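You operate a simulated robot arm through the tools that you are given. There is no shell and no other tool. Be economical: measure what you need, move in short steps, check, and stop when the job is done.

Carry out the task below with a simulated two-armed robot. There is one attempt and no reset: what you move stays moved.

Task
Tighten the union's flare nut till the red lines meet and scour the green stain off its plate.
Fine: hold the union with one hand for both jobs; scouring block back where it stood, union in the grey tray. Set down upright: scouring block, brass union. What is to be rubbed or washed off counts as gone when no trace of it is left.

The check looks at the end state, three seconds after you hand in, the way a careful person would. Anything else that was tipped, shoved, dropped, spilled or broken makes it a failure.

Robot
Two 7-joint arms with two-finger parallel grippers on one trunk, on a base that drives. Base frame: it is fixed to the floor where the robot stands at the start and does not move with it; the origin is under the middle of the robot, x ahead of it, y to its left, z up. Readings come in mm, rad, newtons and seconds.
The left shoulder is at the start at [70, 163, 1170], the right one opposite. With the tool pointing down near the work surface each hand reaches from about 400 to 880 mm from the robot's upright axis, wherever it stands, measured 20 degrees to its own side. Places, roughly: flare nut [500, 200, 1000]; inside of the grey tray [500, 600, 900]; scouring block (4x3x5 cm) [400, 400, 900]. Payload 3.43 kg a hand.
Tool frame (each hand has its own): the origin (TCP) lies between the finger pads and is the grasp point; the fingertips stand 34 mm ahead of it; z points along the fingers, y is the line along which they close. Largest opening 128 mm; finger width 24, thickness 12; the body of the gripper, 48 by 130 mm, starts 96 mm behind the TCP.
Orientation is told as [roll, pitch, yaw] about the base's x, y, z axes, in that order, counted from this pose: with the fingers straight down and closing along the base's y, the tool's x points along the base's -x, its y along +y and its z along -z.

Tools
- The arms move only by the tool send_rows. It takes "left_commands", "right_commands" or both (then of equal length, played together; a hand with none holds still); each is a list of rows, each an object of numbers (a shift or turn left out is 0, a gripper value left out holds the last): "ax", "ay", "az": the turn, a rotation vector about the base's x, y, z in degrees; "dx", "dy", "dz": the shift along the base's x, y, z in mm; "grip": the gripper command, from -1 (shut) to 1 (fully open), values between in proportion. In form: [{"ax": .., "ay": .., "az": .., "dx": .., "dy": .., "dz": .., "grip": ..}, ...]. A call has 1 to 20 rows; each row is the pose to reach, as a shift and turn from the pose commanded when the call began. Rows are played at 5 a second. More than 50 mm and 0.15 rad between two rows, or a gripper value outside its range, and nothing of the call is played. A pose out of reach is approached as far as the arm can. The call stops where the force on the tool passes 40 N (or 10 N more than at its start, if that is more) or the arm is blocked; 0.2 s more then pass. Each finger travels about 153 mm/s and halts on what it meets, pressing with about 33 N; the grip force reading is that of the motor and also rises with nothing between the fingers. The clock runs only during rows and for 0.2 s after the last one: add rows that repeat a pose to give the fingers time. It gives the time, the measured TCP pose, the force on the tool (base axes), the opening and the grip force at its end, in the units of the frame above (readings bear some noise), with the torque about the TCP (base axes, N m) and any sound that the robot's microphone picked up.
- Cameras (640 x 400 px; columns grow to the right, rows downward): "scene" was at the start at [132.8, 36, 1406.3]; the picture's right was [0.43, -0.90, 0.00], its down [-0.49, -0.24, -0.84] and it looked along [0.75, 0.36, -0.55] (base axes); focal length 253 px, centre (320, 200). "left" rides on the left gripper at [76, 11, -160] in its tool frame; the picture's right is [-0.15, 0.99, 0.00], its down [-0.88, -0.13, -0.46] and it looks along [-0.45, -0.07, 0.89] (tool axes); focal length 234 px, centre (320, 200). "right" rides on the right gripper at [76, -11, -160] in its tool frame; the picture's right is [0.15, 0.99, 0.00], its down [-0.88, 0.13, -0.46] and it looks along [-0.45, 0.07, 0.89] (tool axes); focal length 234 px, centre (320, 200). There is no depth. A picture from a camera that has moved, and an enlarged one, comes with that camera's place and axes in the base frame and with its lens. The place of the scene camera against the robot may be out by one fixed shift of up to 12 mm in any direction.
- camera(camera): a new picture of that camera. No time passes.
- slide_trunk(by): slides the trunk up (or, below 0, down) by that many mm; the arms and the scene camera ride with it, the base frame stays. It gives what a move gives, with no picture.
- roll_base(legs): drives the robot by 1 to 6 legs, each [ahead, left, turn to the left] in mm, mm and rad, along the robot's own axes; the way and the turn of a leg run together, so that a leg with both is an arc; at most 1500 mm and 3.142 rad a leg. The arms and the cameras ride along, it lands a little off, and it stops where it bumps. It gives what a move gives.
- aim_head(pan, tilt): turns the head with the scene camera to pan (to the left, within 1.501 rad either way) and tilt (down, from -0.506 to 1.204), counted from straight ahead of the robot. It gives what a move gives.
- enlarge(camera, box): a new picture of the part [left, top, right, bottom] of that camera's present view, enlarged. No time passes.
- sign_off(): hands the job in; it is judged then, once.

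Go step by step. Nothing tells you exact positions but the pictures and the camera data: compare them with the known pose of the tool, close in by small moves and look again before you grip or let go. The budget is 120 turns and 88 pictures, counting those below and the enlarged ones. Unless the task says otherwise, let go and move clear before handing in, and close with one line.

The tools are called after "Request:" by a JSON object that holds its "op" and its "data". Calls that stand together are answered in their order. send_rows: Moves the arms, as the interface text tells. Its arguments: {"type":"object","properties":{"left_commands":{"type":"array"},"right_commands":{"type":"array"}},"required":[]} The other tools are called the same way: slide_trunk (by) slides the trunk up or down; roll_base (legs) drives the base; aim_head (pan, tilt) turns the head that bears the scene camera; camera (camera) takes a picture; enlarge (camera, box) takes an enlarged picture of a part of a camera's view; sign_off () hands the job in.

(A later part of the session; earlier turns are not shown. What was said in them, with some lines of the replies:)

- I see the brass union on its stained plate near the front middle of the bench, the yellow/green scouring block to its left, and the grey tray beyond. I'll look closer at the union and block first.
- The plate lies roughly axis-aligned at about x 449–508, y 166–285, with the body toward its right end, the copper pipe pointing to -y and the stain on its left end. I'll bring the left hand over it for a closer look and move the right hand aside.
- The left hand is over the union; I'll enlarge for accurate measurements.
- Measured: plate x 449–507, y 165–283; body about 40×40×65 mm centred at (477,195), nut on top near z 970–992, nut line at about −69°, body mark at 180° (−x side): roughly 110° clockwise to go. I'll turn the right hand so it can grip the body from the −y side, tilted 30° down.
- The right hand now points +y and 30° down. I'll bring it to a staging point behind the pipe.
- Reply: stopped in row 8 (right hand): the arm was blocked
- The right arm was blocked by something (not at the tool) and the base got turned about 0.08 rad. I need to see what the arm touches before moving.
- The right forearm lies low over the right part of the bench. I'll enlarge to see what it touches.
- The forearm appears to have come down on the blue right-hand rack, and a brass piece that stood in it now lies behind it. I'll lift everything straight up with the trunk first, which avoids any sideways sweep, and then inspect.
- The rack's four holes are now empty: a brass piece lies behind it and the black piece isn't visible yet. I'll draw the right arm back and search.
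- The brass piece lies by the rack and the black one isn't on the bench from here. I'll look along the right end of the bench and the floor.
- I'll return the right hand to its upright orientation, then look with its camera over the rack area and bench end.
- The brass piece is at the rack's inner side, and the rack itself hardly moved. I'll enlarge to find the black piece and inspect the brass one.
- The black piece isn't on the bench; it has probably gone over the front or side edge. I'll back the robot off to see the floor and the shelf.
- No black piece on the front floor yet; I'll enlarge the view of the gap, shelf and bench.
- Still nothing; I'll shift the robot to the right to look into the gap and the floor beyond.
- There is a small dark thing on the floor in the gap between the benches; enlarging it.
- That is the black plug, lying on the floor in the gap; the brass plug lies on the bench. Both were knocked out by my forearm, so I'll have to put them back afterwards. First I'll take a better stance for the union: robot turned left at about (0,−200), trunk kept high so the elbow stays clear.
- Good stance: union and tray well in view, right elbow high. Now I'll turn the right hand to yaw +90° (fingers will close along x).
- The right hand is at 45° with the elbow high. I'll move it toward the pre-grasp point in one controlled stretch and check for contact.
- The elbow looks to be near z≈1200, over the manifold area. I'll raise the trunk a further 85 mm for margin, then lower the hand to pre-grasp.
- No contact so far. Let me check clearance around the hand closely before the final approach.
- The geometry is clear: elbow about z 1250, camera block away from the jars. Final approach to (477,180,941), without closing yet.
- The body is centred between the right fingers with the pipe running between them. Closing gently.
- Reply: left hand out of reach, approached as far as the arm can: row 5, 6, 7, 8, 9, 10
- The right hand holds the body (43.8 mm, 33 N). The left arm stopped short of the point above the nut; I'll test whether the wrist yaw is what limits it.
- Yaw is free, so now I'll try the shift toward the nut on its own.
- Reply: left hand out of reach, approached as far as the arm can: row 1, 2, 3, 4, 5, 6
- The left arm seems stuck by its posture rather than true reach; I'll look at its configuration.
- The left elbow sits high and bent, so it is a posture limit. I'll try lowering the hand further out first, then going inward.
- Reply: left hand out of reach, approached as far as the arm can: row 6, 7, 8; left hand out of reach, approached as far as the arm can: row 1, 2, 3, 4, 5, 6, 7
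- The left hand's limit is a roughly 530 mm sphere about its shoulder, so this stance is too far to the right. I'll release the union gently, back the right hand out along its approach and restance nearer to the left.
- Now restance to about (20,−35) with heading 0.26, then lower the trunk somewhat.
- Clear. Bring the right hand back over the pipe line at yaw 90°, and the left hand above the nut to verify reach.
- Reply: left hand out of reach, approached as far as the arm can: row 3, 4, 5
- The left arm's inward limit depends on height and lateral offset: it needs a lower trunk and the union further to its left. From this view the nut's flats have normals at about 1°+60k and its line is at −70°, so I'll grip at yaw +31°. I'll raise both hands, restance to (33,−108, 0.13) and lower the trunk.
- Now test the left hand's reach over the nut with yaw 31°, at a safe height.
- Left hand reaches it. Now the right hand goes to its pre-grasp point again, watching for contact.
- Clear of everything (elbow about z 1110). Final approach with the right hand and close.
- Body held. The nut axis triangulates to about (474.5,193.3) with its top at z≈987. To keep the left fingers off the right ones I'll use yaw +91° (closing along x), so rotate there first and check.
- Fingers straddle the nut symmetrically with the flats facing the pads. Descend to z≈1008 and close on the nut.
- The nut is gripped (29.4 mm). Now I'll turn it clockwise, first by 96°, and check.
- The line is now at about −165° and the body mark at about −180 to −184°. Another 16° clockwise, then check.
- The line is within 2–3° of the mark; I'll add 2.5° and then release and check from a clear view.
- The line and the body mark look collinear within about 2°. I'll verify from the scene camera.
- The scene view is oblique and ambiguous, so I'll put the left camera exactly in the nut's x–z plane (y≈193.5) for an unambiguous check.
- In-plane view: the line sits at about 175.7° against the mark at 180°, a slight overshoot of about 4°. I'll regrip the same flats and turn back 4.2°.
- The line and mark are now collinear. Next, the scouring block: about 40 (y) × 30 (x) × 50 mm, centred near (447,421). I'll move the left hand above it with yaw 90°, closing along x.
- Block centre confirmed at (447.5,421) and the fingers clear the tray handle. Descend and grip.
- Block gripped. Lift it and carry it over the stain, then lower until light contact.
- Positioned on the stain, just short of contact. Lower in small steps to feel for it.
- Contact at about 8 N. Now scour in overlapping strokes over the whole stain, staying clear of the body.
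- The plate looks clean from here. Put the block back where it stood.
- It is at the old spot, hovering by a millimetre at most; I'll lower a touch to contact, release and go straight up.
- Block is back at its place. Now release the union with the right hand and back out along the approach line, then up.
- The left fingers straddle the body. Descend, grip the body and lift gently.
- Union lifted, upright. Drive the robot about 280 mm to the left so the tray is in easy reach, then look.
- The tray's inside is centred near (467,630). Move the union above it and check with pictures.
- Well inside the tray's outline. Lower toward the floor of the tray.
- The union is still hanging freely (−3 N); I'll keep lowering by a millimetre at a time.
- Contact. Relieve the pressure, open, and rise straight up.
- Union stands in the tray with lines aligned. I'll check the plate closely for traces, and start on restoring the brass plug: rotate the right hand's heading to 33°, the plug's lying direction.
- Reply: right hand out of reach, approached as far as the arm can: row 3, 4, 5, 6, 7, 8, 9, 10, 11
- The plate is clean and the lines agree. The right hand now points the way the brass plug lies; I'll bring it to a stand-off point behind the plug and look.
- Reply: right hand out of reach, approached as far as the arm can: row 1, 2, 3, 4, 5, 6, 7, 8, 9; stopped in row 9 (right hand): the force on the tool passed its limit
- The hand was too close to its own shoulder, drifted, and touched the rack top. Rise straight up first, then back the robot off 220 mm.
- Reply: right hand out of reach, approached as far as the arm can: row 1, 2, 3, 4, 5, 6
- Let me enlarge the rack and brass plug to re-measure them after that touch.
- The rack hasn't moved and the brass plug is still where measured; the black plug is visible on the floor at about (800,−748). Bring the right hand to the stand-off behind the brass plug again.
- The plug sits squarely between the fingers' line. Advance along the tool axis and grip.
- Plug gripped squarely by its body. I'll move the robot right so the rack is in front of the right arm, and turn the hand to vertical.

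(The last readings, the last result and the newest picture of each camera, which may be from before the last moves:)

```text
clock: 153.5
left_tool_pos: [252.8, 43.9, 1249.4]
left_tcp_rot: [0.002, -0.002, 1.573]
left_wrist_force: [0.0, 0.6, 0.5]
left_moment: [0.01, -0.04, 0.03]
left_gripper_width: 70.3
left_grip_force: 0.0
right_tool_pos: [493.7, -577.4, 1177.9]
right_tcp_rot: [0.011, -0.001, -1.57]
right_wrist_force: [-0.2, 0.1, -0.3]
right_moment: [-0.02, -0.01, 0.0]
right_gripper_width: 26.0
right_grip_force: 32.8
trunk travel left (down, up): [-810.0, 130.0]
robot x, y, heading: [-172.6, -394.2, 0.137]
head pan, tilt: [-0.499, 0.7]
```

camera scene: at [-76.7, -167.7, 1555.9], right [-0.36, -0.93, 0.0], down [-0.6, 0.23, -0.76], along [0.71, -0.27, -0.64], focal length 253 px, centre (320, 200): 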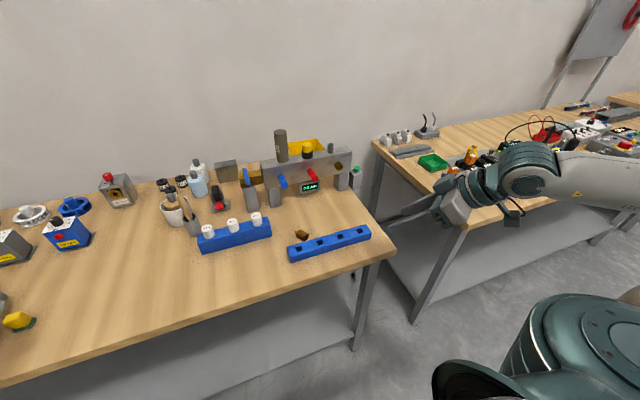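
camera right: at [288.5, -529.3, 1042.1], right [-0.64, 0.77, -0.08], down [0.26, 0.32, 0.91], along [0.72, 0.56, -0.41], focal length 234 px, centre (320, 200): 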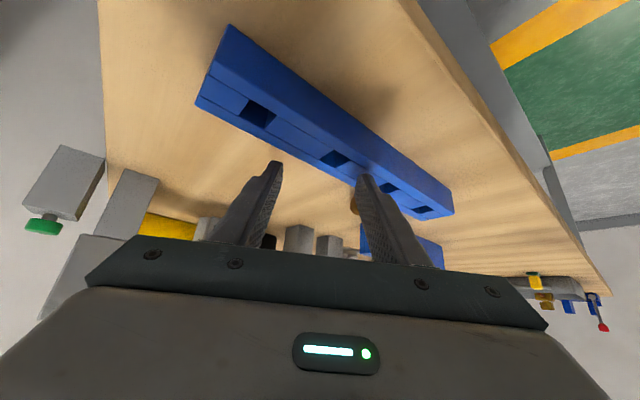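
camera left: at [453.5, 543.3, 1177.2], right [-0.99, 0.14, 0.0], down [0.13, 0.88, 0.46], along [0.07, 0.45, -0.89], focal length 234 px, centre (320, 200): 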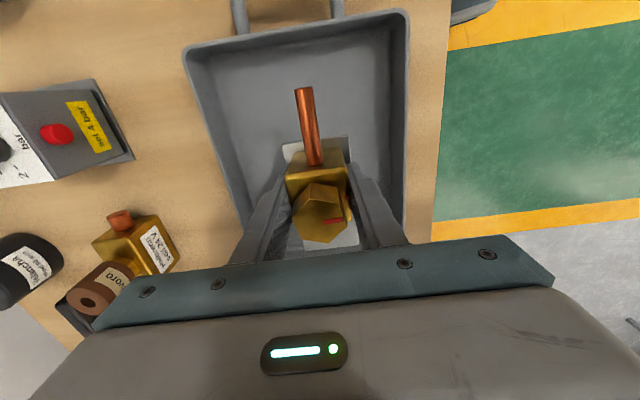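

Now tilt to the release attitude (fingers +y, 45° down, plug pin down) while moving above the third hole.

Request:
{"op": "send_rows", "data": {"right_commands": [{"ax": 8, "dx": -10, "dy": 10}, {"ax": 16, "dx": -25, "dy": 30}, {"ax": 24, "dx": -40, "dy": 55}, {"ax": 32, "dx": -55, "dy": 80}, {"ax": 40, "dx": -70, "dy": 105}, {"ax": 45, "dx": -81, "dy": 131}, {"ax": 45, "dx": -81, "dy": 131, "dz": -40}, {"ax": 45, "dx": -81, "dy": 131, "dz": -80}, {"ax": 45, "dx": -81, "dy": 131, "dz": -120}, {"ax": 45, "dx": -81, "dy": 131, "dz": -150}, {"ax": 45, "dx": -81, "dy": 131, "dz": -150}]}}

Request:
{"op": "aim_head", "data": {"pan": -0.15, "tilt": 0.75}}

Request:
{"op": "enlarge", "data": {"camera": "right", "box": [200, 60, 440, 230]}}

```text
clock: 155.9
left_tool_pos: [252.7, 45.1, 1251.6]
left_tcp_rot: [-0.001, -0.001, 1.573]
left_wrist_force: [0.0, 1.6, -0.5]
left_moment: [-0.01, 0.01, 0.0]
left_gripper_width: 70.3
left_grip_force: 0.0
right_tool_pos: [414.8, -447.8, 1027.8]
right_tcp_rot: [0.014, 0.783, -1.568]
right_wrist_force: [0.3, -0.1, -0.7]
right_moment: [-0.03, -0.03, -0.01]
right_gripper_width: 26.3
right_grip_force: 33.3
trunk travel left (down, up): [-810.0, 130.0]
robot x, y, heading: [-174.4, -394.4, 0.134]
head pan, tilt: [-0.499, 0.7]
```

```text
clock: 156.7
left_tool_pos: [253.9, 44.9, 1249.6]
left_tcp_rot: [-0.001, -0.003, 1.573]
left_wrist_force: [-0.8, 0.7, 0.4]
left_moment: [-0.01, 0.03, -0.01]
left_gripper_width: 70.5
left_grip_force: 0.0
right_tool_pos: [414.5, -447.4, 1027.8]
right_tcp_rot: [0.016, 0.782, -1.568]
right_wrist_force: [-0.2, -0.2, -0.9]
right_moment: [-0.02, -0.01, 0.03]
right_gripper_width: 26.2
right_grip_force: 32.8
trunk travel left (down, up): [-810.0, 130.0]
robot x, y, heading: [-175.6, -396.2, 0.132]
head pan, tilt: [-0.15, 0.75]
```

```text
2.35 times, centred on (320, 145) of right
camera zoom: at [401.6, -506.3, 1194.6], right [0.99, 0.1, 0.11], down [0.13, -0.95, -0.3], along [0.08, 0.31, -0.95], focal length 551 px, centre (320, 329)
```

zoom: 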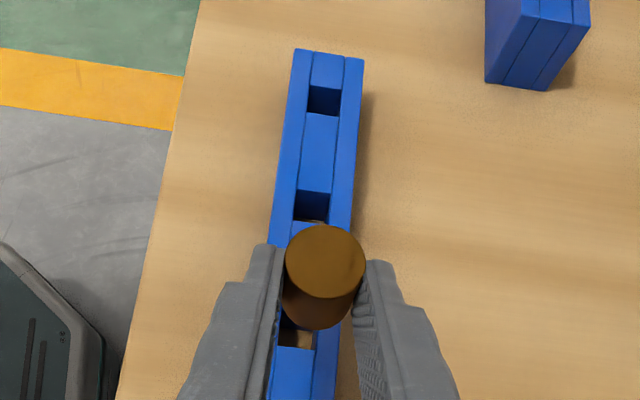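

The plug hangs right above the third hole (plug axis about 415,−425; hole 413,−423.5). Shift slightly, lower until the pin is just above the hole and check from the scene camera.

Request:
{"op": "send_rows", "data": {"right_commands": [{"dx": -1.8, "dy": 0.5, "dz": -20}, {"dx": -1.8, "dy": 0.5, "dz": -40}, {"dx": -1.8, "dy": 0.5, "dz": -46}, {"dx": -1.8, "dy": 0.5, "dz": -46}]}}

Request:
{"op": "camera", "data": {"camera": "scene"}}

```text
clock: 157.7
left_tool_pos: [253.5, 45.2, 1249.6]
left_tcp_rot: [-0.001, -0.001, 1.574]
left_wrist_force: [-0.5, -0.2, -0.2]
left_moment: [-0.01, 0.0, 0.01]
left_gripper_width: 70.7
left_grip_force: 0.0
right_tool_pos: [412.6, -445.9, 982.4]
right_tcp_rot: [0.015, 0.785, -1.568]
right_wrist_force: [0.3, 1.6, 1.9]
right_moment: [0.12, -0.05, 0.0]
right_gripper_width: 26.1
right_grip_force: 33.1
trunk travel left (down, up): [-810.0, 130.0]
robot x, y, heading: [-176.0, -395.3, 0.133]
head pan, tilt: [-0.15, 0.75]
```

```text
8 pictures are left
camera scene: at [-38.9, -392.3, 1551.7], right [-0.02, -1.0, 0.0], down [-0.68, 0.01, -0.73], along [0.73, -0.01, -0.68], focal length 253 px, centre (320, 200)
```

scene: 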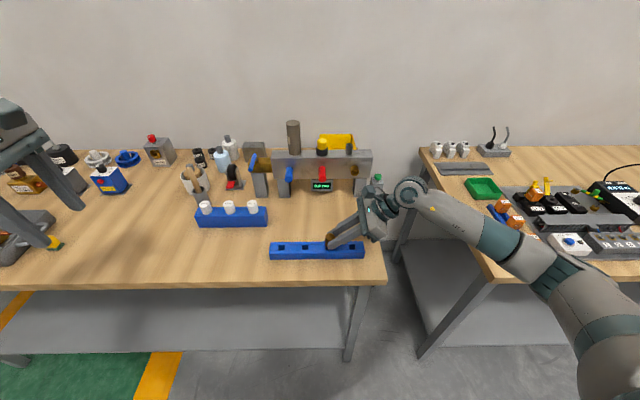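

Lower in small steps, watching the force.

Request:
{"op": "send_rows", "data": {"right_commands": [{"dz": -2}, {"dz": -4}, {"dz": -4}]}}

```text
clock: 158.5
left_tool_pos: [252.2, 45.3, 1249.1]
left_tcp_rot: [0.0, 0.0, 1.573]
left_wrist_force: [0.0, 0.0, 0.1]
left_moment: [0.03, -0.01, 0.0]
left_gripper_width: 70.3
left_grip_force: 0.1
right_tool_pos: [410.7, -445.2, 977.4]
right_tcp_rot: [0.01, 0.785, -1.569]
right_wrist_force: [-1.0, 6.6, -1.2]
right_moment: [0.31, 0.0, -0.01]
right_gripper_width: 26.2
right_grip_force: 33.0
trunk travel left (down, up): [-810.0, 130.0]
robot x, y, heading: [-171.7, -389.9, 0.129]
head pan, tilt: [-0.15, 0.75]
```

The pin is inside and rubbing the hole's −y wall (6.6 N toward +y). Shift +3 mm in y and continue down.

Request:
{"op": "send_rows", "data": {"right_commands": [{"dy": 2}, {"dy": 3.5}, {"dy": 3.5, "dz": -3}, {"dy": 3.5, "dz": -6}, {"dy": 3.5, "dz": -6}]}}

```text
clock: 159.7
left_tool_pos: [254.2, 45.7, 1249.1]
left_tcp_rot: [-0.001, -0.002, 1.574]
left_wrist_force: [0.0, 0.5, 0.5]
left_moment: [0.07, 0.01, 0.02]
left_gripper_width: 70.1
left_grip_force: 0.1
right_tool_pos: [412.0, -443.1, 972.5]
right_tcp_rot: [0.015, 0.783, -1.569]
right_wrist_force: [0.2, 0.5, -0.5]
right_moment: [-0.03, -0.01, 0.0]
right_gripper_width: 26.2
right_grip_force: 33.2
trunk travel left (down, up): [-810.0, 130.0]
robot x, y, heading: [-173.0, -395.7, 0.135]
head pan, tilt: [-0.15, 0.75]
```

Free again. Continue down to seating.

Request:
{"op": "send_rows", "data": {"right_commands": [{"dz": -2}, {"dz": -4}, {"dz": -4}]}}

```text
clock: 160.5
left_tool_pos: [253.1, 46.3, 1249.8]
left_tcp_rot: [0.0, -0.001, 1.573]
left_wrist_force: [0.7, -0.1, 0.5]
left_moment: [0.01, -0.05, 0.02]
left_gripper_width: 70.6
left_grip_force: 0.1
right_tool_pos: [410.6, -443.4, 967.2]
right_tcp_rot: [0.014, 0.788, -1.569]
right_wrist_force: [-0.5, -0.1, 2.1]
right_moment: [0.01, 0.02, -0.01]
right_gripper_width: 26.2
right_grip_force: 33.0
trunk travel left (down, up): [-810.0, 130.0]
robot x, y, heading: [-173.0, -394.5, 0.131]
head pan, tilt: [-0.15, 0.75]
```

Request:
{"op": "send_rows", "data": {"right_commands": [{"dz": -1.5}, {"dz": -2.5}, {"dz": -2.5}]}}

```text
clock: 161.3
left_tool_pos: [252.0, 45.1, 1251.1]
left_tcp_rot: [0.0, -0.002, 1.573]
left_wrist_force: [0.4, -0.2, 0.2]
left_moment: [0.01, 0.01, 0.01]
left_gripper_width: 70.4
left_grip_force: 0.0
right_tool_pos: [411.8, -443.0, 967.9]
right_tcp_rot: [0.02, 0.788, -1.565]
right_wrist_force: [3.4, -1.9, 17.7]
right_moment: [0.25, 0.06, -0.03]
right_gripper_width: 26.2
right_grip_force: 33.4
trunk travel left (down, up): [-810.0, 130.0]
robot x, y, heading: [-170.1, -399.1, 0.136]
head pan, tilt: [-0.15, 0.75]
```

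Seated on the rack. Relieve, open, and back out along the tool axis.

Request:
{"op": "send_rows", "data": {"right_commands": [{"dz": 2}, {"dz": 2}, {"dz": 2, "grip": -0.45}, {"dz": 2, "grip": -0.2}, {"dz": 2, "grip": -0.2}, {"dy": -20, "dz": 22}, {"dy": -45, "dz": 47}, {"dy": -75, "dz": 77}, {"dy": -90, "dz": 120}, {"dy": -90, "dz": 160}, {"dy": -90, "dz": 160}]}}

Request:
{"op": "enlarge", "data": {"camera": "scene", "box": [260, 220, 420, 320]}}

```text
clock: 163.7
left_tool_pos: [253.4, 43.9, 1250.1]
left_tcp_rot: [-0.001, -0.001, 1.572]
left_wrist_force: [0.5, -0.2, -0.2]
left_moment: [0.03, 0.02, 0.0]
left_gripper_width: 70.4
left_grip_force: 0.1
right_tool_pos: [411.1, -536.0, 1125.5]
right_tcp_rot: [0.014, 0.783, -1.568]
right_wrist_force: [0.1, 0.0, 0.9]
right_moment: [0.0, 0.0, -0.03]
right_gripper_width: 51.3
right_grip_force: 0.0
trunk travel left (down, up): [-810.0, 130.0]
robot x, y, heading: [-178.9, -392.2, 0.135]
head pan, tilt: [-0.15, 0.75]
```

```text
4.00 times, centred on (340, 270) of scene
camera zoom: at [-38.5, -393.0, 1551.6], right [-0.02, -1.0, 0.0], down [-0.68, 0.01, -0.73], along [0.73, -0.01, -0.68], focal length 1013 px, centre (240, -80)
```

zoom: 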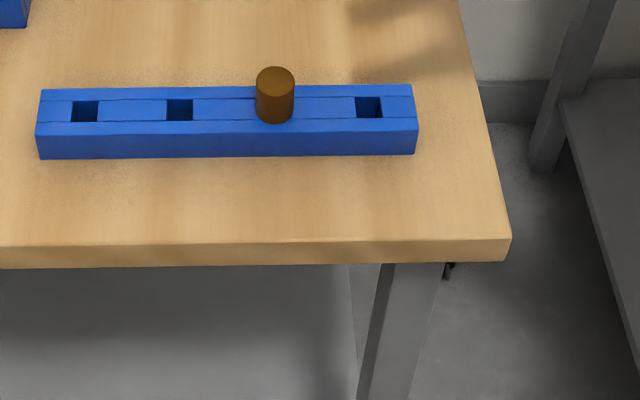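

The brass plug stands properly in its hole again. Now the black one on the floor in the gap, at about (795,−747): I'll level the right hand, back off into open floor, and turn the robot to face 45° left so the left arm stays clear of the bench.

Request:
{"op": "send_rows", "data": {"right_commands": [{"ax": -8, "dz": 10}, {"ax": -16, "dz": 20}, {"ax": -24, "dz": 30}, {"ax": -32, "dz": 40}, {"ax": -40, "dz": 50}, {"ax": -45, "dz": 60}, {"ax": -45, "dz": 60}]}}

Request:
{"op": "roll_base", "data": {"legs": [[-499, -151, 0], [0, 0, 0.65]]}}

Request:
{"op": "slide_trunk", "data": {"by": -700}}

```text
clock: 165.3
left_tool_pos: [253.4, 44.6, 1250.6]
left_tcp_rot: [0.0, -0.002, 1.572]
left_wrist_force: [-0.3, -0.1, -0.2]
left_moment: [0.01, 0.0, -0.01]
left_gripper_width: 70.6
left_grip_force: 0.0
right_tool_pos: [411.0, -533.2, 1185.3]
right_tcp_rot: [0.014, -0.001, -1.569]
right_wrist_force: [-0.5, -1.2, 0.2]
right_moment: [0.02, -0.01, -0.01]
right_gripper_width: 51.2
right_grip_force: 0.1
trunk travel left (down, up): [-810.0, 130.0]
robot x, y, heading: [-174.4, -392.7, 0.134]
head pan, tilt: [-0.15, 0.75]
```

```text
clock: 170.2
left_tool_pos: [-580.5, -2.3, 1249.2]
left_tcp_rot: [0.0, -0.002, 2.224]
left_wrist_force: [-0.3, 0.1, -0.1]
left_moment: [-0.01, 0.01, 0.01]
left_gripper_width: 70.5
left_grip_force: 0.1
right_tool_pos: [-103.4, -366.1, 1185.4]
right_tcp_rot: [0.012, -0.002, -0.919]
right_wrist_force: [-0.5, -0.3, -0.6]
right_moment: [0.0, 0.06, -0.01]
right_gripper_width: 51.1
right_grip_force: 0.1
trunk travel left (down, up): [-810.0, 130.0]
robot x, y, heading: [-652.2, -608.5, 0.785]
head pan, tilt: [-0.15, 0.75]
```

```text
refused: -700 is not a number from -400 to 400
```

Lower the trunk in two steps.

Request:
{"op": "slide_trunk", "data": {"by": -390}}

Request:
{"op": "slide_trunk", "data": {"by": -390}}

Request:
{"op": "send_rows", "data": {"right_commands": [{"az": 8, "dx": 20, "dy": -25}, {"az": 16, "dx": 40, "dy": -50}, {"az": 24, "dx": 60, "dy": -75}, {"az": 32, "dx": 80, "dy": -105}, {"az": 40, "dx": 105, "dy": -140}, {"az": 48, "dx": 130, "dy": -175}, {"az": 52.7, "dx": 160, "dy": -210}, {"az": 52.7, "dx": 190, "dy": -245}, {"az": 52.7, "dx": 215, "dy": -285}, {"az": 52.7, "dx": 240, "dy": -325}, {"az": 52.7, "dx": 265, "dy": -360}, {"az": 52.7, "dx": 285, "dy": -380}, {"az": 52.7, "dx": 285, "dy": -380}]}}

```text
clock: 173.9
left_tool_pos: [-581.2, -0.9, 860.1]
left_tcp_rot: [-0.001, -0.002, 2.224]
left_wrist_force: [0.7, 0.2, -0.2]
left_moment: [0.01, -0.02, -0.01]
left_gripper_width: 70.2
left_grip_force: 0.0
right_tool_pos: [-104.0, -365.7, 794.8]
right_tcp_rot: [0.012, -0.002, -0.919]
right_wrist_force: [0.2, -0.1, -0.4]
right_moment: [-0.01, 0.02, -0.02]
right_gripper_width: 51.1
right_grip_force: 0.2
trunk travel left (down, up): [-420.0, 520.0]
robot x, y, heading: [-650.5, -611.2, 0.791]
head pan, tilt: [-0.15, 0.75]
```

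```text
clock: 177.7
left_tool_pos: [-580.5, -1.4, 470.4]
left_tcp_rot: [-0.001, -0.002, 2.223]
left_wrist_force: [0.0, 0.2, -0.2]
left_moment: [0.0, 0.03, -0.06]
left_gripper_width: 70.6
left_grip_force: 0.0
right_tool_pos: [-103.9, -365.7, 405.3]
right_tcp_rot: [0.012, -0.002, -0.917]
right_wrist_force: [0.4, 0.3, -0.1]
right_moment: [0.0, -0.02, 0.01]
right_gripper_width: 51.2
right_grip_force: 0.1
trunk travel left (down, up): [-30.0, 910.0]
robot x, y, heading: [-653.5, -609.5, 0.788]
head pan, tilt: [-0.15, 0.75]
```

```text
clock: 180.5
left_tool_pos: [-580.8, -1.4, 470.2]
left_tcp_rot: [0.0, -0.001, 2.222]
left_wrist_force: [0.3, 0.2, -0.2]
left_moment: [-0.01, 0.0, 0.01]
left_gripper_width: 70.1
left_grip_force: 0.0
right_tool_pos: [181.0, -745.9, 405.2]
right_tcp_rot: [0.011, -0.001, 0.002]
right_wrist_force: [0.3, 0.5, 0.2]
right_moment: [-0.01, 0.01, -0.02]
right_gripper_width: 51.0
right_grip_force: 0.0
trunk travel left (down, up): [-30.0, 910.0]
robot x, y, heading: [-651.0, -611.6, 0.79]
head pan, tilt: [-0.15, 0.75]
```

Reachable. Lower the hand in the open, then drive straight in along +x into the gap, stopping a bit short to look.

Request:
{"op": "send_rows", "data": {"right_commands": [{"dz": -40}, {"dz": -80}, {"dz": -120}, {"dz": -160}, {"dz": -200}, {"dz": -240}, {"dz": -265}, {"dz": -265}]}}

Request:
{"op": "roll_base", "data": {"legs": [[318, -318, 0]]}}

Request:
{"op": "camera", "data": {"camera": "right"}}

```text
clock: 182.3
left_tool_pos: [-580.1, -2.2, 470.5]
left_tcp_rot: [-0.001, -0.002, 2.224]
left_wrist_force: [0.2, 0.6, 0.6]
left_moment: [0.02, -0.01, -0.02]
left_gripper_width: 70.2
left_grip_force: 0.1
right_tool_pos: [180.6, -745.0, 140.7]
right_tcp_rot: [0.012, -0.002, 0.001]
right_wrist_force: [0.2, 0.3, 0.0]
right_moment: [0.01, 0.01, 0.01]
right_gripper_width: 51.2
right_grip_force: 0.0
trunk travel left (down, up): [-30.0, 910.0]
robot x, y, heading: [-658.1, -613.2, 0.783]
head pan, tilt: [-0.15, 0.75]
```

```text
clock: 184.3
left_tool_pos: [-266.2, 2.1, 469.4]
left_tcp_rot: [-0.006, 0.005, 2.205]
left_wrist_force: [-1.1, -0.1, -0.9]
left_moment: [0.03, 0.0, 0.02]
left_gripper_width: 70.4
left_grip_force: 0.0
right_tool_pos: [465.3, -743.2, 131.4]
right_tcp_rot: [0.007, 0.02, 0.022]
right_wrist_force: [-1.0, 0.2, -1.7]
right_moment: [0.03, -0.01, 0.02]
right_gripper_width: 50.9
right_grip_force: 0.0
trunk travel left (down, up): [-30.0, 910.0]
robot x, y, heading: [-348.5, -603.4, 0.767]
head pan, tilt: [-0.15, 0.75]
stopped in leg 1: the robot was blocked; the commanded pose is now the measured one
```

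```text
6 pictures are left
camera right: at [393.2, -756.2, 293.3], right [-0.17, 0.99, 0.01], down [0.89, 0.15, 0.44], along [0.43, 0.08, -0.9], focal length 234 px, centre (320, 200)
```

right: 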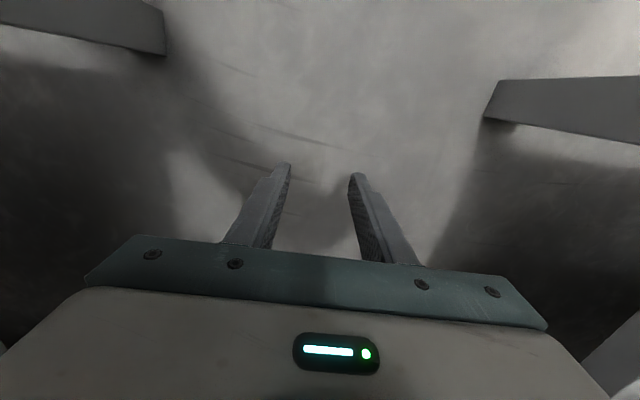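

The drive was blocked, probably by the elbow against a bench leg. I'll look with the scene camera.

Request:
{"op": "roll_base", "data": {"legs": [[-15, 15, 0]]}}

Request:
{"op": "aim_head", "data": {"pan": -0.95, "tilt": 0.35}}

Request:
{"op": "camera", "data": {"camera": "scene"}}

```text
clock: 185.1
left_tool_pos: [-283.2, -0.0, 469.8]
left_tcp_rot: [-0.001, -0.002, 2.204]
left_wrist_force: [-0.4, -0.1, -0.7]
left_moment: [0.03, -0.02, -0.01]
left_gripper_width: 70.1
left_grip_force: 0.0
right_tool_pos: [445.8, -743.0, 122.6]
right_tcp_rot: [0.008, 0.032, 0.022]
right_wrist_force: [-0.7, 0.2, 0.2]
right_moment: [-0.02, -0.01, -0.02]
right_gripper_width: 51.2
right_grip_force: 0.0
trunk travel left (down, up): [-30.0, 910.0]
robot x, y, heading: [-367.7, -605.6, 0.767]
head pan, tilt: [-0.15, 0.75]
```

```text
clock: 186.2
left_tool_pos: [-282.6, -0.4, 471.0]
left_tcp_rot: [-0.002, -0.002, 2.205]
left_wrist_force: [0.3, -0.8, 0.1]
left_moment: [0.01, 0.0, -0.02]
left_gripper_width: 70.5
left_grip_force: 0.0
right_tool_pos: [445.0, -743.7, 123.0]
right_tcp_rot: [0.012, 0.032, 0.023]
right_wrist_force: [0.0, 0.1, -0.3]
right_moment: [-0.03, -0.01, 0.01]
right_gripper_width: 51.2
right_grip_force: 0.0
trunk travel left (down, up): [-30.0, 910.0]
robot x, y, heading: [-365.1, -607.1, 0.765]
head pan, tilt: [-0.949, 0.351]
```

```text
5 pictures are left
camera scene: at [-238.1, -592.3, 807.2], right [-0.18, -0.98, 0.0], down [-0.34, 0.06, -0.94], along [0.92, -0.17, -0.34], focal length 253 px, centre (320, 200)
```

scene: 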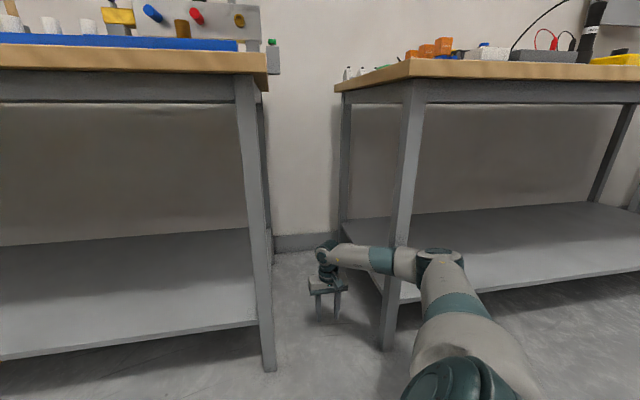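

The elbow sits to the right and met the second bench's leg. I'll back out, shift the robot about 180 mm to the left and put the hand further to its right, so the forearm enters the gap diagonally.

Request:
{"op": "roll_base", "data": {"legs": [[-125, 120, 0], [125, 130, 0]]}}

Request:
{"op": "send_rows", "data": {"right_commands": [{"dy": -30, "dz": 5, "ay": -1.8, "az": -1.2}, {"dy": -60, "dz": 10, "ay": -1.8, "az": -1.2}, {"dy": -90, "dz": 15, "ay": -1.8, "az": -1.2}, {"dy": -120, "dz": 20, "ay": -1.8, "az": -1.2}, {"dy": -150, "dz": 20, "ay": -1.8, "az": -1.2}, {"dy": -182, "dz": 20, "ay": -1.8, "az": -1.2}, {"dy": -182, "dz": 20, "ay": -1.8, "az": -1.2}]}}

```text
clock: 188.8
left_tool_pos: [-457.5, 181.6, 469.9]
left_tcp_rot: [-0.001, -0.001, 2.204]
left_wrist_force: [0.6, 0.1, -0.6]
left_moment: [0.03, 0.0, -0.01]
left_gripper_width: 70.4
left_grip_force: 0.1
right_tool_pos: [270.3, -562.6, 123.5]
right_tcp_rot: [0.01, 0.033, 0.021]
right_wrist_force: [0.8, 0.6, 0.2]
right_moment: [-0.03, -0.02, -0.02]
right_gripper_width: 51.4
right_grip_force: 0.2
trunk travel left (down, up): [-30.0, 910.0]
robot x, y, heading: [-542.2, -425.9, 0.767]
head pan, tilt: [-0.949, 0.351]
```

```text
clock: 190.4
left_tool_pos: [-458.8, 182.4, 470.3]
left_tcp_rot: [-0.001, -0.001, 2.203]
left_wrist_force: [-0.4, -0.2, 0.1]
left_moment: [-0.04, -0.04, -0.02]
left_gripper_width: 70.3
left_grip_force: 0.1
right_tool_pos: [270.9, -743.8, 144.3]
right_tcp_rot: [0.01, -0.002, 0.002]
right_wrist_force: [0.3, -0.9, 0.0]
right_moment: [0.01, -0.01, -0.02]
right_gripper_width: 51.2
right_grip_force: 0.0
trunk travel left (down, up): [-30.0, 910.0]
robot x, y, heading: [-541.9, -428.7, 0.771]
head pan, tilt: [-0.949, 0.351]
```

Now drive in along +x by 430 mm.

Request:
{"op": "roll_base", "data": {"legs": [[309, -299, 0]]}}

```text
clock: 193.1
left_tool_pos: [-25.3, 178.6, 470.4]
left_tcp_rot: [-0.002, -0.001, 2.204]
left_wrist_force: [-0.1, -0.3, 0.1]
left_moment: [-0.02, -0.02, 0.03]
left_gripper_width: 70.5
left_grip_force: 0.1
right_tool_pos: [704.4, -747.8, 143.7]
right_tcp_rot: [0.011, -0.001, 0.002]
right_wrist_force: [-0.1, -0.7, 0.2]
right_moment: [0.02, -0.01, -0.02]
right_gripper_width: 51.2
right_grip_force: 0.0
trunk travel left (down, up): [-30.0, 910.0]
robot x, y, heading: [-107.6, -430.8, 0.765]
head pan, tilt: [-0.949, 0.351]
```

In without contact. Look at the plug with the hand camera.

Request:
{"op": "enlarge", "data": {"camera": "right", "box": [200, 80, 440, 240]}}

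```text
2.50 times, centred on (320, 160) of right
camera zoom: at [628.2, -759.6, 303.8], right [-0.15, 0.99, 0.01], down [0.88, 0.13, 0.46], along [0.45, 0.08, -0.89], focal length 585 px, centre (320, 300)
```

zoom: 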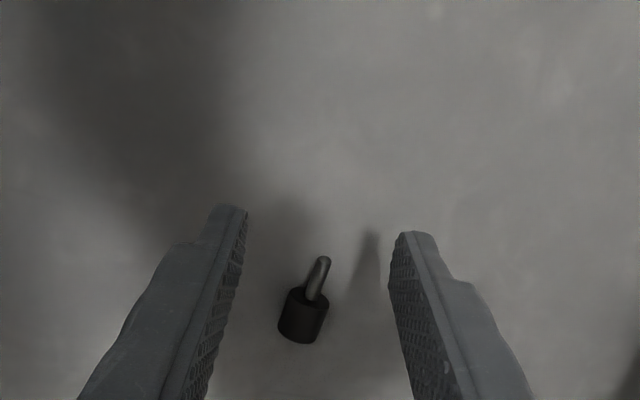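

Plug body centre is at about (787,−741), pin pointing azimuth 171°. Drive another 120 mm in, then trim the hand over it with yaw −9°.

Request:
{"op": "roll_base", "data": {"legs": [[86, -83, 0]]}}

```text
clock: 194.3
left_tool_pos: [94.4, 177.2, 469.2]
left_tcp_rot: [-0.001, -0.001, 2.201]
left_wrist_force: [-0.1, 0.5, 0.0]
left_moment: [0.02, -0.01, 0.03]
left_gripper_width: 70.4
left_grip_force: 0.1
right_tool_pos: [822.8, -749.6, 143.9]
right_tcp_rot: [0.01, 0.0, 0.0]
right_wrist_force: [0.6, 0.2, 0.1]
right_moment: [0.01, -0.02, -0.01]
right_gripper_width: 51.1
right_grip_force: 0.1
trunk travel left (down, up): [-30.0, 910.0]
robot x, y, heading: [7.1, -429.0, 0.762]
head pan, tilt: [-0.949, 0.351]
```

Request:
{"op": "send_rows", "data": {"right_commands": [{"dx": -17, "dy": 4, "az": -4.5}, {"dx": -33, "dy": 7.5, "az": -9}, {"dx": -33, "dy": 7.5, "az": -9, "dz": -30}, {"dx": -33, "dy": 7.5, "az": -9, "dz": -60}, {"dx": -33, "dy": 7.5, "az": -9, "dz": -60}]}}

Request:
{"op": "enlarge", "data": {"camera": "right", "box": [220, 120, 420, 260]}}

```text
clock: 195.5
left_tool_pos: [94.7, 176.8, 470.6]
left_tcp_rot: [-0.002, -0.003, 2.203]
left_wrist_force: [0.1, -0.2, -0.5]
left_moment: [0.0, 0.0, 0.04]
left_gripper_width: 70.4
left_grip_force: 0.0
right_tool_pos: [789.1, -742.0, 84.7]
right_tcp_rot: [0.011, 0.0, -0.16]
right_wrist_force: [-0.6, -0.3, 1.1]
right_moment: [0.04, 0.03, -0.05]
right_gripper_width: 51.3
right_grip_force: 0.0
trunk travel left (down, up): [-30.0, 910.0]
robot x, y, heading: [11.4, -428.0, 0.762]
head pan, tilt: [-0.949, 0.351]
```

```text
2.86 times, centred on (320, 190) of right
camera zoom: at [711.9, -742.5, 244.4], right [0.01, 1.0, 0.01], down [0.89, -0.01, 0.46], along [0.46, 0.0, -0.89], focal length 669 px, centre (320, 229)
```

zoom: 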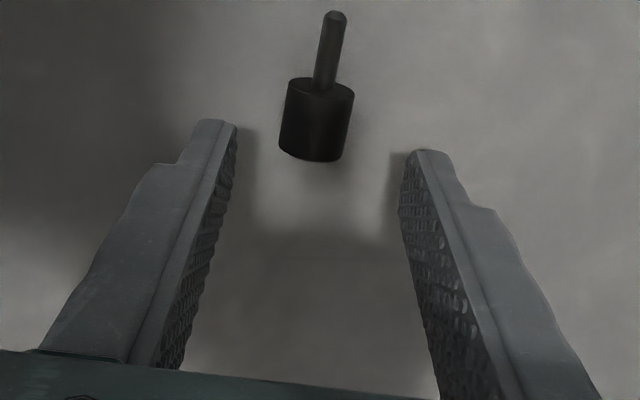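

Aligned. Descend the last 47 mm, grip, and lift.

Request:
{"op": "send_rows", "data": {"right_commands": [{"dx": 1, "dy": -1.5, "dz": -25}, {"dx": 1, "dy": -1.5, "dz": -42}, {"dx": 1, "dy": -1.5, "dz": -47}, {"dx": 1, "dy": -1.5, "dz": -47}, {"dx": 1, "dy": -1.5, "dz": -47, "grip": -0.5}, {"dx": 1, "dy": -1.5, "dz": -47, "grip": -0.8}, {"dx": 1, "dy": -1.5, "dz": -47, "grip": -1}, {"dx": 1, "dy": -1.5, "dz": -47, "grip": -1}, {"dx": 1, "dy": -1.5, "dz": -20}, {"dx": 1, "dy": -1.5, "dz": 20}, {"dx": 1, "dy": -1.5, "dz": 60}, {"dx": 1, "dy": -1.5, "dz": 60}]}}

```text
clock: 198.1
left_tool_pos: [94.9, 177.6, 470.5]
left_tcp_rot: [-0.003, -0.001, 2.202]
left_wrist_force: [-1.2, -0.6, -0.1]
left_moment: [-0.01, -0.03, -0.02]
left_gripper_width: 70.5
left_grip_force: 0.1
right_tool_pos: [788.7, -744.0, 143.9]
right_tcp_rot: [0.01, 0.0, -0.157]
right_wrist_force: [0.0, -0.2, 0.7]
right_moment: [-0.01, 0.02, -0.03]
right_gripper_width: 22.2
right_grip_force: 32.8
trunk travel left (down, up): [-30.0, 910.0]
robot x, y, heading: [7.5, -431.3, 0.764]
head pan, tilt: [-0.949, 0.351]
```

The black plug is gripped (22 mm). Back straight out of the gap, then raise the trunk.

Request:
{"op": "roll_base", "data": {"legs": [[-397, 381, 0]]}}

Request:
{"op": "slide_trunk", "data": {"by": 310}}

Request:
{"op": "slide_trunk", "data": {"by": 350}}

```text
clock: 201.3
left_tool_pos: [-455.9, 177.9, 471.3]
left_tcp_rot: [-0.001, -0.001, 2.2]
left_wrist_force: [-0.3, 0.1, 0.6]
left_moment: [-0.01, 0.01, -0.02]
left_gripper_width: 70.6
left_grip_force: 0.0
right_tool_pos: [238.5, -745.3, 144.2]
right_tcp_rot: [0.012, 0.0, -0.16]
right_wrist_force: [-0.5, -0.5, -0.4]
right_moment: [0.02, 0.01, -0.01]
right_gripper_width: 22.3
right_grip_force: 32.7
trunk travel left (down, up): [-30.0, 910.0]
robot x, y, heading: [-543.2, -430.7, 0.763]
head pan, tilt: [-0.949, 0.351]
```

```text
clock: 204.4
left_tool_pos: [-455.2, 177.3, 780.2]
left_tcp_rot: [-0.001, -0.001, 2.198]
left_wrist_force: [-0.9, 0.1, -0.4]
left_moment: [-0.03, -0.03, 0.03]
left_gripper_width: 70.4
left_grip_force: 0.0
right_tool_pos: [239.2, -745.1, 454.3]
right_tcp_rot: [0.011, 0.0, -0.161]
right_wrist_force: [-0.5, 0.6, -0.6]
right_moment: [-0.02, 0.0, 0.03]
right_gripper_width: 22.2
right_grip_force: 32.6
trunk travel left (down, up): [-340.0, 600.0]
robot x, y, heading: [-545.2, -427.5, 0.76]
head pan, tilt: [-0.949, 0.351]
```

```text
clock: 207.8
left_tool_pos: [-455.4, 178.2, 1130.1]
left_tcp_rot: [-0.003, -0.002, 2.198]
left_wrist_force: [0.3, -0.4, 0.6]
left_moment: [0.02, 0.01, 0.0]
left_gripper_width: 70.4
left_grip_force: 0.1
right_tool_pos: [239.6, -744.7, 804.6]
right_tcp_rot: [0.01, 0.001, -0.161]
right_wrist_force: [0.6, 0.4, -1.1]
right_moment: [0.05, 0.0, 0.01]
right_gripper_width: 22.0
right_grip_force: 33.0
trunk travel left (down, up): [-690.0, 250.0]
robot x, y, heading: [-543.6, -429.3, 0.762]
head pan, tilt: [-0.949, 0.351]
```

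Turn the robot to face the bench, in the open, and bring the hand up and around.

Request:
{"op": "roll_base", "data": {"legs": [[0, 0, -0.66]]}}

Request:
{"op": "send_rows", "data": {"right_commands": [{"az": 8, "dy": 30, "dz": 20}, {"az": 16, "dy": 60, "dz": 40}, {"az": 24, "dy": 90, "dz": 60}, {"az": 32, "dy": 120, "dz": 80}, {"az": 40, "dy": 150, "dz": 100}, {"az": 48, "dy": 180, "dz": 120}, {"az": 56, "dy": 210, "dz": 140}, {"az": 64, "dy": 240, "dz": 160}, {"az": 72, "dy": 270, "dz": 180}, {"az": 80, "dy": 300, "dz": 200}, {"az": 88, "dy": 330, "dz": 220}, {"az": 96.5, "dy": 360, "dz": 220}, {"az": 96.5, "dy": 360, "dz": 220}]}}

```text
clock: 210.0
left_tool_pos: [-100.1, -4.1, 1130.6]
left_tcp_rot: [-0.003, -0.003, 1.54]
left_wrist_force: [-0.6, -0.7, 0.3]
left_moment: [-0.01, 0.02, 0.01]
left_gripper_width: 70.2
left_grip_force: 0.1
right_tool_pos: [-119.4, -1158.0, 804.1]
right_tcp_rot: [0.01, -0.001, -0.82]
right_wrist_force: [-0.5, 0.6, -0.5]
right_moment: [-0.01, 0.01, -0.01]
right_gripper_width: 22.1
right_grip_force: 33.4
trunk travel left (down, up): [-690.0, 250.0]
robot x, y, heading: [-542.4, -429.7, 0.101]
head pan, tilt: [-0.949, 0.351]
```

```text
clock: 212.8
left_tool_pos: [-101.7, -4.4, 1132.0]
left_tcp_rot: [-0.001, 0.0, 1.541]
left_wrist_force: [0.0, -0.1, 1.5]
left_moment: [0.05, -0.02, 0.03]
left_gripper_width: 70.6
left_grip_force: 0.0
right_tool_pos: [-119.5, -798.2, 1022.9]
right_tcp_rot: [0.009, -0.001, 0.866]
right_wrist_force: [-0.7, 0.7, -1.0]
right_moment: [0.03, 0.0, 0.0]
right_gripper_width: 22.4
right_grip_force: 32.8
trunk travel left (down, up): [-690.0, 250.0]
robot x, y, heading: [-538.7, -431.4, 0.097]
head pan, tilt: [-0.949, 0.351]
```

Pitch the hand forward to horizontal (pin pointing down) while bringing it in front of the robot.

Request:
{"op": "send_rows", "data": {"right_commands": [{"ax": 6.2, "ay": -5.3, "dx": 24, "dy": 26}, {"ax": 12.5, "ay": -10.6, "dx": 48, "dy": 52}, {"ax": 18.7, "ay": -15.9, "dx": 72, "dy": 78}, {"ax": 24.9, "ay": -21.2, "dx": 97, "dy": 104}, {"ax": 31.1, "ay": -26.5, "dx": 121, "dy": 130}, {"ax": 37.4, "ay": -31.8, "dx": 145, "dy": 156}, {"ax": 43.6, "ay": -37.1, "dx": 170, "dy": 182}, {"ax": 49.8, "ay": -42.4, "dx": 195, "dy": 208}, {"ax": 56.1, "ay": -47.7, "dx": 220, "dy": 234}, {"ax": 62.3, "ay": -53, "dx": 245, "dy": 260}, {"ax": 68.5, "ay": -58.3, "dx": 270, "dy": 286}, {"ax": 68.5, "ay": -58.3, "dx": 295, "dy": 310}, {"ax": 68.5, "ay": -58.3, "dx": 295, "dy": 310}]}}

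```text
clock: 215.6
left_tool_pos: [-100.5, -3.9, 1130.6]
left_tcp_rot: [-0.001, -0.001, 1.54]
left_wrist_force: [-0.4, 0.3, 0.4]
left_moment: [0.02, -0.02, 0.02]
left_gripper_width: 70.6
left_grip_force: 0.1
right_tool_pos: [174.3, -488.9, 1024.0]
right_tcp_rot: [1.597, -1.568, -0.721]
right_wrist_force: [0.0, -0.2, -0.1]
right_moment: [0.02, 0.04, 0.03]
right_gripper_width: 22.1
right_grip_force: 32.8
trunk travel left (down, up): [-690.0, 250.0]
robot x, y, heading: [-540.9, -432.7, 0.099]
head pan, tilt: [-0.949, 0.351]
```

The hand is horizontal with the pin down. Drive so the plug arrives above the fourth hole (about 412,−492).

Request:
{"op": "roll_base", "data": {"legs": [[217, -45, 0]]}}

Request:
{"op": "aim_head", "data": {"pan": -0.1, "tilt": 0.6}}

```text
clock: 217.2
left_tool_pos: [115.8, -26.2, 1130.7]
left_tcp_rot: [-0.002, 0.0, 1.54]
left_wrist_force: [0.1, 0.2, -0.2]
left_moment: [-0.03, 0.01, 0.03]
left_gripper_width: 70.5
left_grip_force: 0.0
right_tool_pos: [392.2, -509.4, 1024.2]
right_tcp_rot: [1.039, -1.57, -0.161]
right_wrist_force: [0.9, 0.0, -0.8]
right_moment: [-0.03, 0.04, 0.01]
right_gripper_width: 22.2
right_grip_force: 33.0
trunk travel left (down, up): [-690.0, 250.0]
robot x, y, heading: [-321.5, -451.3, 0.102]
head pan, tilt: [-0.949, 0.351]
```

```text
clock: 218.4
left_tool_pos: [117.0, -26.5, 1130.3]
left_tcp_rot: [-0.001, -0.003, 1.541]
left_wrist_force: [-0.2, 0.2, 0.3]
left_moment: [0.03, 0.0, -0.02]
left_gripper_width: 70.4
left_grip_force: 0.0
right_tool_pos: [393.0, -510.6, 1024.5]
right_tcp_rot: [1.038, -1.566, -0.16]
right_wrist_force: [0.3, 0.0, -0.3]
right_moment: [-0.02, 0.01, 0.02]
right_gripper_width: 22.4
right_grip_force: 32.9
trunk travel left (down, up): [-690.0, 250.0]
robot x, y, heading: [-323.1, -451.7, 0.104]
head pan, tilt: [-0.099, 0.6]
```

Trim and lower until the pin is just above the rack, then check with the scene camera.

Request:
{"op": "send_rows", "data": {"right_commands": [{"dx": 2, "dy": -2.5, "dz": -20}, {"dx": 2, "dy": -2.5, "dz": -40}, {"dx": 2, "dy": -2.5, "dz": -48}, {"dx": 2, "dy": -2.5, "dz": -48}]}}

Request:
{"op": "enlarge", "data": {"camera": "scene", "box": [280, 180, 400, 255]}}

```text
clock: 219.4
left_tool_pos: [117.3, -25.4, 1130.8]
left_tcp_rot: [-0.002, -0.002, 1.541]
left_wrist_force: [0.2, 0.3, -0.5]
left_moment: [-0.02, 0.01, -0.04]
left_gripper_width: 70.6
left_grip_force: 0.1
right_tool_pos: [395.3, -512.5, 975.1]
right_tcp_rot: [1.032, -1.569, -0.155]
right_wrist_force: [0.2, 0.1, -0.5]
right_moment: [-0.01, 0.02, 0.0]
right_gripper_width: 22.2
right_grip_force: 32.9
trunk travel left (down, up): [-690.0, 250.0]
robot x, y, heading: [-325.0, -449.7, 0.107]
head pan, tilt: [-0.099, 0.6]
```

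```text
5.33 times, centred on (340, 218) of scene
camera zoom: at [-183.6, -449.8, 1444.5], right [0.0, -1.0, 0.0], down [-0.57, 0.0, -0.82], along [0.82, 0.0, -0.57], focal length 1351 px, centre (213, 107)
```

zoom: 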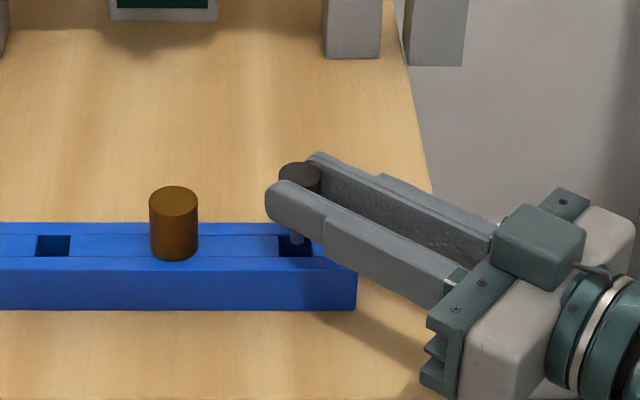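

The pin is right over the fourth hole, perhaps 2 mm short in x. Shift and lower gently.

Request:
{"op": "send_rows", "data": {"right_commands": [{"dx": 2, "dy": 0.8}, {"dx": 2, "dy": 0.8, "dz": -6}, {"dx": 2, "dy": 0.8, "dz": -12}, {"dx": 2, "dy": 0.8, "dz": -16}, {"dx": 2, "dy": 0.8, "dz": -16}]}}

```text
clock: 220.6
left_tool_pos: [116.2, -26.9, 1129.5]
left_tcp_rot: [-0.002, -0.001, 1.539]
left_wrist_force: [0.1, 0.2, -0.7]
left_moment: [-0.01, -0.02, 0.03]
left_gripper_width: 70.3
left_grip_force: 0.1
right_tool_pos: [397.2, -510.8, 959.4]
right_tcp_rot: [0.982, -1.568, -0.104]
right_wrist_force: [0.3, -0.3, 0.5]
right_moment: [0.0, 0.03, 0.0]
right_gripper_width: 22.5
right_grip_force: 33.2
trunk travel left (down, up): [-690.0, 250.0]
robot x, y, heading: [-323.8, -452.1, 0.106]
head pan, tilt: [-0.099, 0.6]
```

No resistance; the pin is in the hole. Continue down.

Request:
{"op": "send_rows", "data": {"right_commands": [{"dz": -4}, {"dz": -7}, {"dz": -10}, {"dz": -10}]}}

```text
clock: 221.6
left_tool_pos: [117.4, -27.0, 1131.5]
left_tcp_rot: [-0.002, -0.003, 1.542]
left_wrist_force: [0.2, 0.1, 0.4]
left_moment: [-0.03, -0.03, 0.0]
left_gripper_width: 70.4
left_grip_force: 0.1
right_tool_pos: [396.9, -512.8, 949.7]
right_tcp_rot: [1.045, -1.57, -0.168]
right_wrist_force: [0.3, -0.5, 0.2]
right_moment: [-0.02, 0.04, -0.01]
right_gripper_width: 22.1
right_grip_force: 32.9
trunk travel left (down, up): [-690.0, 250.0]
robot x, y, heading: [-327.4, -454.3, 0.105]
head pan, tilt: [-0.099, 0.6]
```

Request:
{"op": "send_rows", "data": {"right_commands": [{"dz": -1.5}, {"dz": -3}, {"dz": -4.5}, {"dz": -4.5}]}}

```text
clock: 222.6
left_tool_pos: [116.4, -26.4, 1131.4]
left_tcp_rot: [-0.001, -0.002, 1.541]
left_wrist_force: [0.1, -1.1, 0.4]
left_moment: [0.03, 0.01, -0.02]
left_gripper_width: 70.1
left_grip_force: 0.0
right_tool_pos: [397.7, -512.4, 947.6]
right_tcp_rot: [2.622, -1.569, -1.743]
right_wrist_force: [1.4, -1.2, 7.2]
right_moment: [0.09, -0.14, -0.04]
right_gripper_width: 22.0
right_grip_force: 33.1
trunk travel left (down, up): [-690.0, 250.0]
robot x, y, heading: [-324.4, -450.6, 0.099]
head pan, tilt: [-0.099, 0.6]
```

Seated (7 N). Relieve, open and withdraw straight back along the fingers, then rise.

Request:
{"op": "send_rows", "data": {"right_commands": [{"dz": 1}, {"dz": 1, "grip": -0.5}, {"dz": 1, "grip": -0.25}, {"dz": 1, "grip": -0.25}, {"dx": -19, "dy": -23, "dz": 2}, {"dx": -45, "dy": -54, "dz": 3}, {"dx": -71, "dy": -85, "dz": 5}, {"dx": -90, "dy": -108, "dz": 30}, {"dx": -90, "dy": -108, "dz": 70}, {"dx": -90, "dy": -108, "dz": 110}, {"dx": -90, "dy": -108, "dz": 110}]}}

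Request:
{"op": "enlarge", "data": {"camera": "scene", "box": [240, 160, 400, 260]}}

```text
clock: 225.0
left_tool_pos: [117.4, -26.5, 1131.4]
left_tcp_rot: [-0.004, -0.002, 1.539]
left_wrist_force: [1.4, -0.5, 0.2]
left_moment: [0.03, -0.01, 0.03]
left_gripper_width: 70.3
left_grip_force: 0.0
right_tool_pos: [306.2, -622.2, 1053.7]
right_tcp_rot: [1.081, -1.567, -0.204]
right_wrist_force: [-1.0, 0.2, 0.7]
right_moment: [0.02, 0.0, 0.0]
right_gripper_width: 48.2
right_grip_force: 0.0
trunk travel left (down, up): [-690.0, 250.0]
robot x, y, heading: [-322.1, -453.5, 0.102]
head pan, tilt: [-0.099, 0.6]
```

```text
4.00 times, centred on (320, 210) of scene
camera zoom: at [-183.7, -450.1, 1444.5], right [0.0, -1.0, 0.0], down [-0.57, 0.0, -0.82], along [0.82, 0.0, -0.57], focal length 1013 px, centre (320, 160)
```

zoom: 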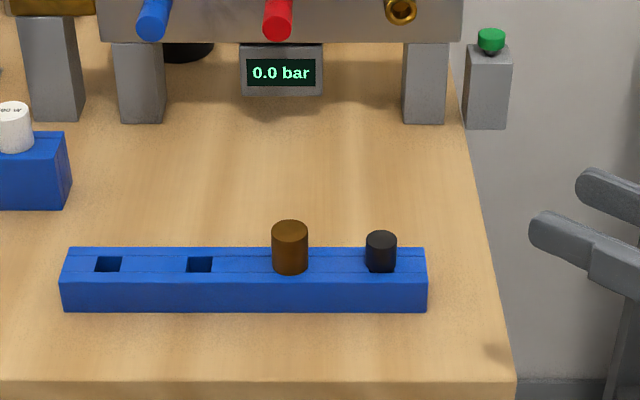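

Both plugs stand in their holes again, in the positions they had. I'll back off a little and use the last picture for an overall check.

Request:
{"op": "roll_base", "data": {"legs": [[-150, 0, 0]]}}

Request:
{"op": "aim_head", "data": {"pan": 0.45, "tilt": 0.45}}

Request:
{"op": "enlarge", "data": {"camera": "scene", "box": [60, 60, 600, 380]}}

```text
clock: 226.4
left_tool_pos: [-30.4, -40.9, 1130.8]
left_tcp_rot: [-0.001, -0.003, 1.539]
left_wrist_force: [-0.2, -0.2, 0.3]
left_moment: [0.02, -0.05, 0.01]
left_gripper_width: 70.3
left_grip_force: 0.2
right_tool_pos: [159.4, -636.6, 1054.8]
right_tcp_rot: [1.006, -1.567, -0.128]
right_wrist_force: [-0.3, -0.8, -0.6]
right_moment: [-0.01, -0.01, -0.02]
right_gripper_width: 47.7
right_grip_force: 0.2
trunk travel left (down, up): [-690.0, 250.0]
robot x, y, heading: [-472.2, -471.2, 0.101]
head pan, tilt: [-0.099, 0.6]
```

```text
clock: 227.3
left_tool_pos: [-29.8, -41.2, 1131.4]
left_tcp_rot: [-0.001, -0.001, 1.54]
left_wrist_force: [0.7, -0.7, -0.7]
left_moment: [-0.01, -0.03, -0.02]
left_gripper_width: 70.3
left_grip_force: 0.0
right_tool_pos: [159.3, -636.2, 1053.5]
right_tcp_rot: [1.043, -1.566, -0.166]
right_wrist_force: [-0.8, -0.5, 0.8]
right_moment: [-0.01, 0.02, -0.01]
right_gripper_width: 48.0
right_grip_force: 0.0
trunk travel left (down, up): [-690.0, 250.0]
robot x, y, heading: [-471.2, -466.9, 0.099]
head pan, tilt: [0.45, 0.45]
```

```text
1.19 times, centred on (330, 220) of scene
camera zoom: at [-340.3, -417.0, 1458.0], right [0.52, -0.85, 0.0], down [-0.37, -0.23, -0.9], along [0.77, 0.47, -0.44], focal length 300 px, centre (308, 176)
```

zoom: 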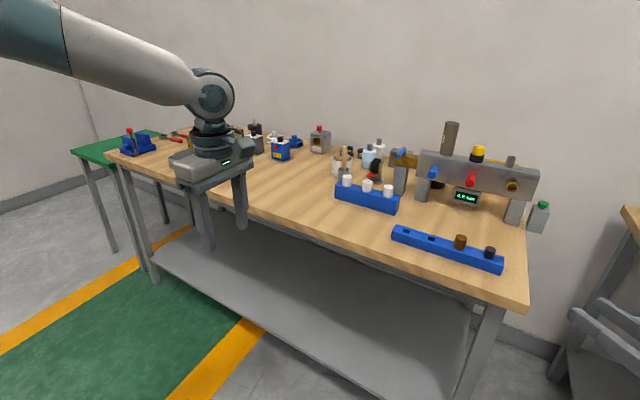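

The bench is in order, both hands are empty and clear of it, and nothing else looks disturbed, so I'm handing in.

Request:
{"op": "sign_off", "data": {}}

```text
The job is handed in.
```

I tightened the flare nut until the red lines met and scoured the plate clean. The scouring block is back where it stood and the union stands upright in the grey tray. On the way my right arm knocked two plugs out of the blue rack (the black one fell to the floor); I put both back upright in the holes I judged they came from. I also turned the nut about 4° too far and backed it off to line up.
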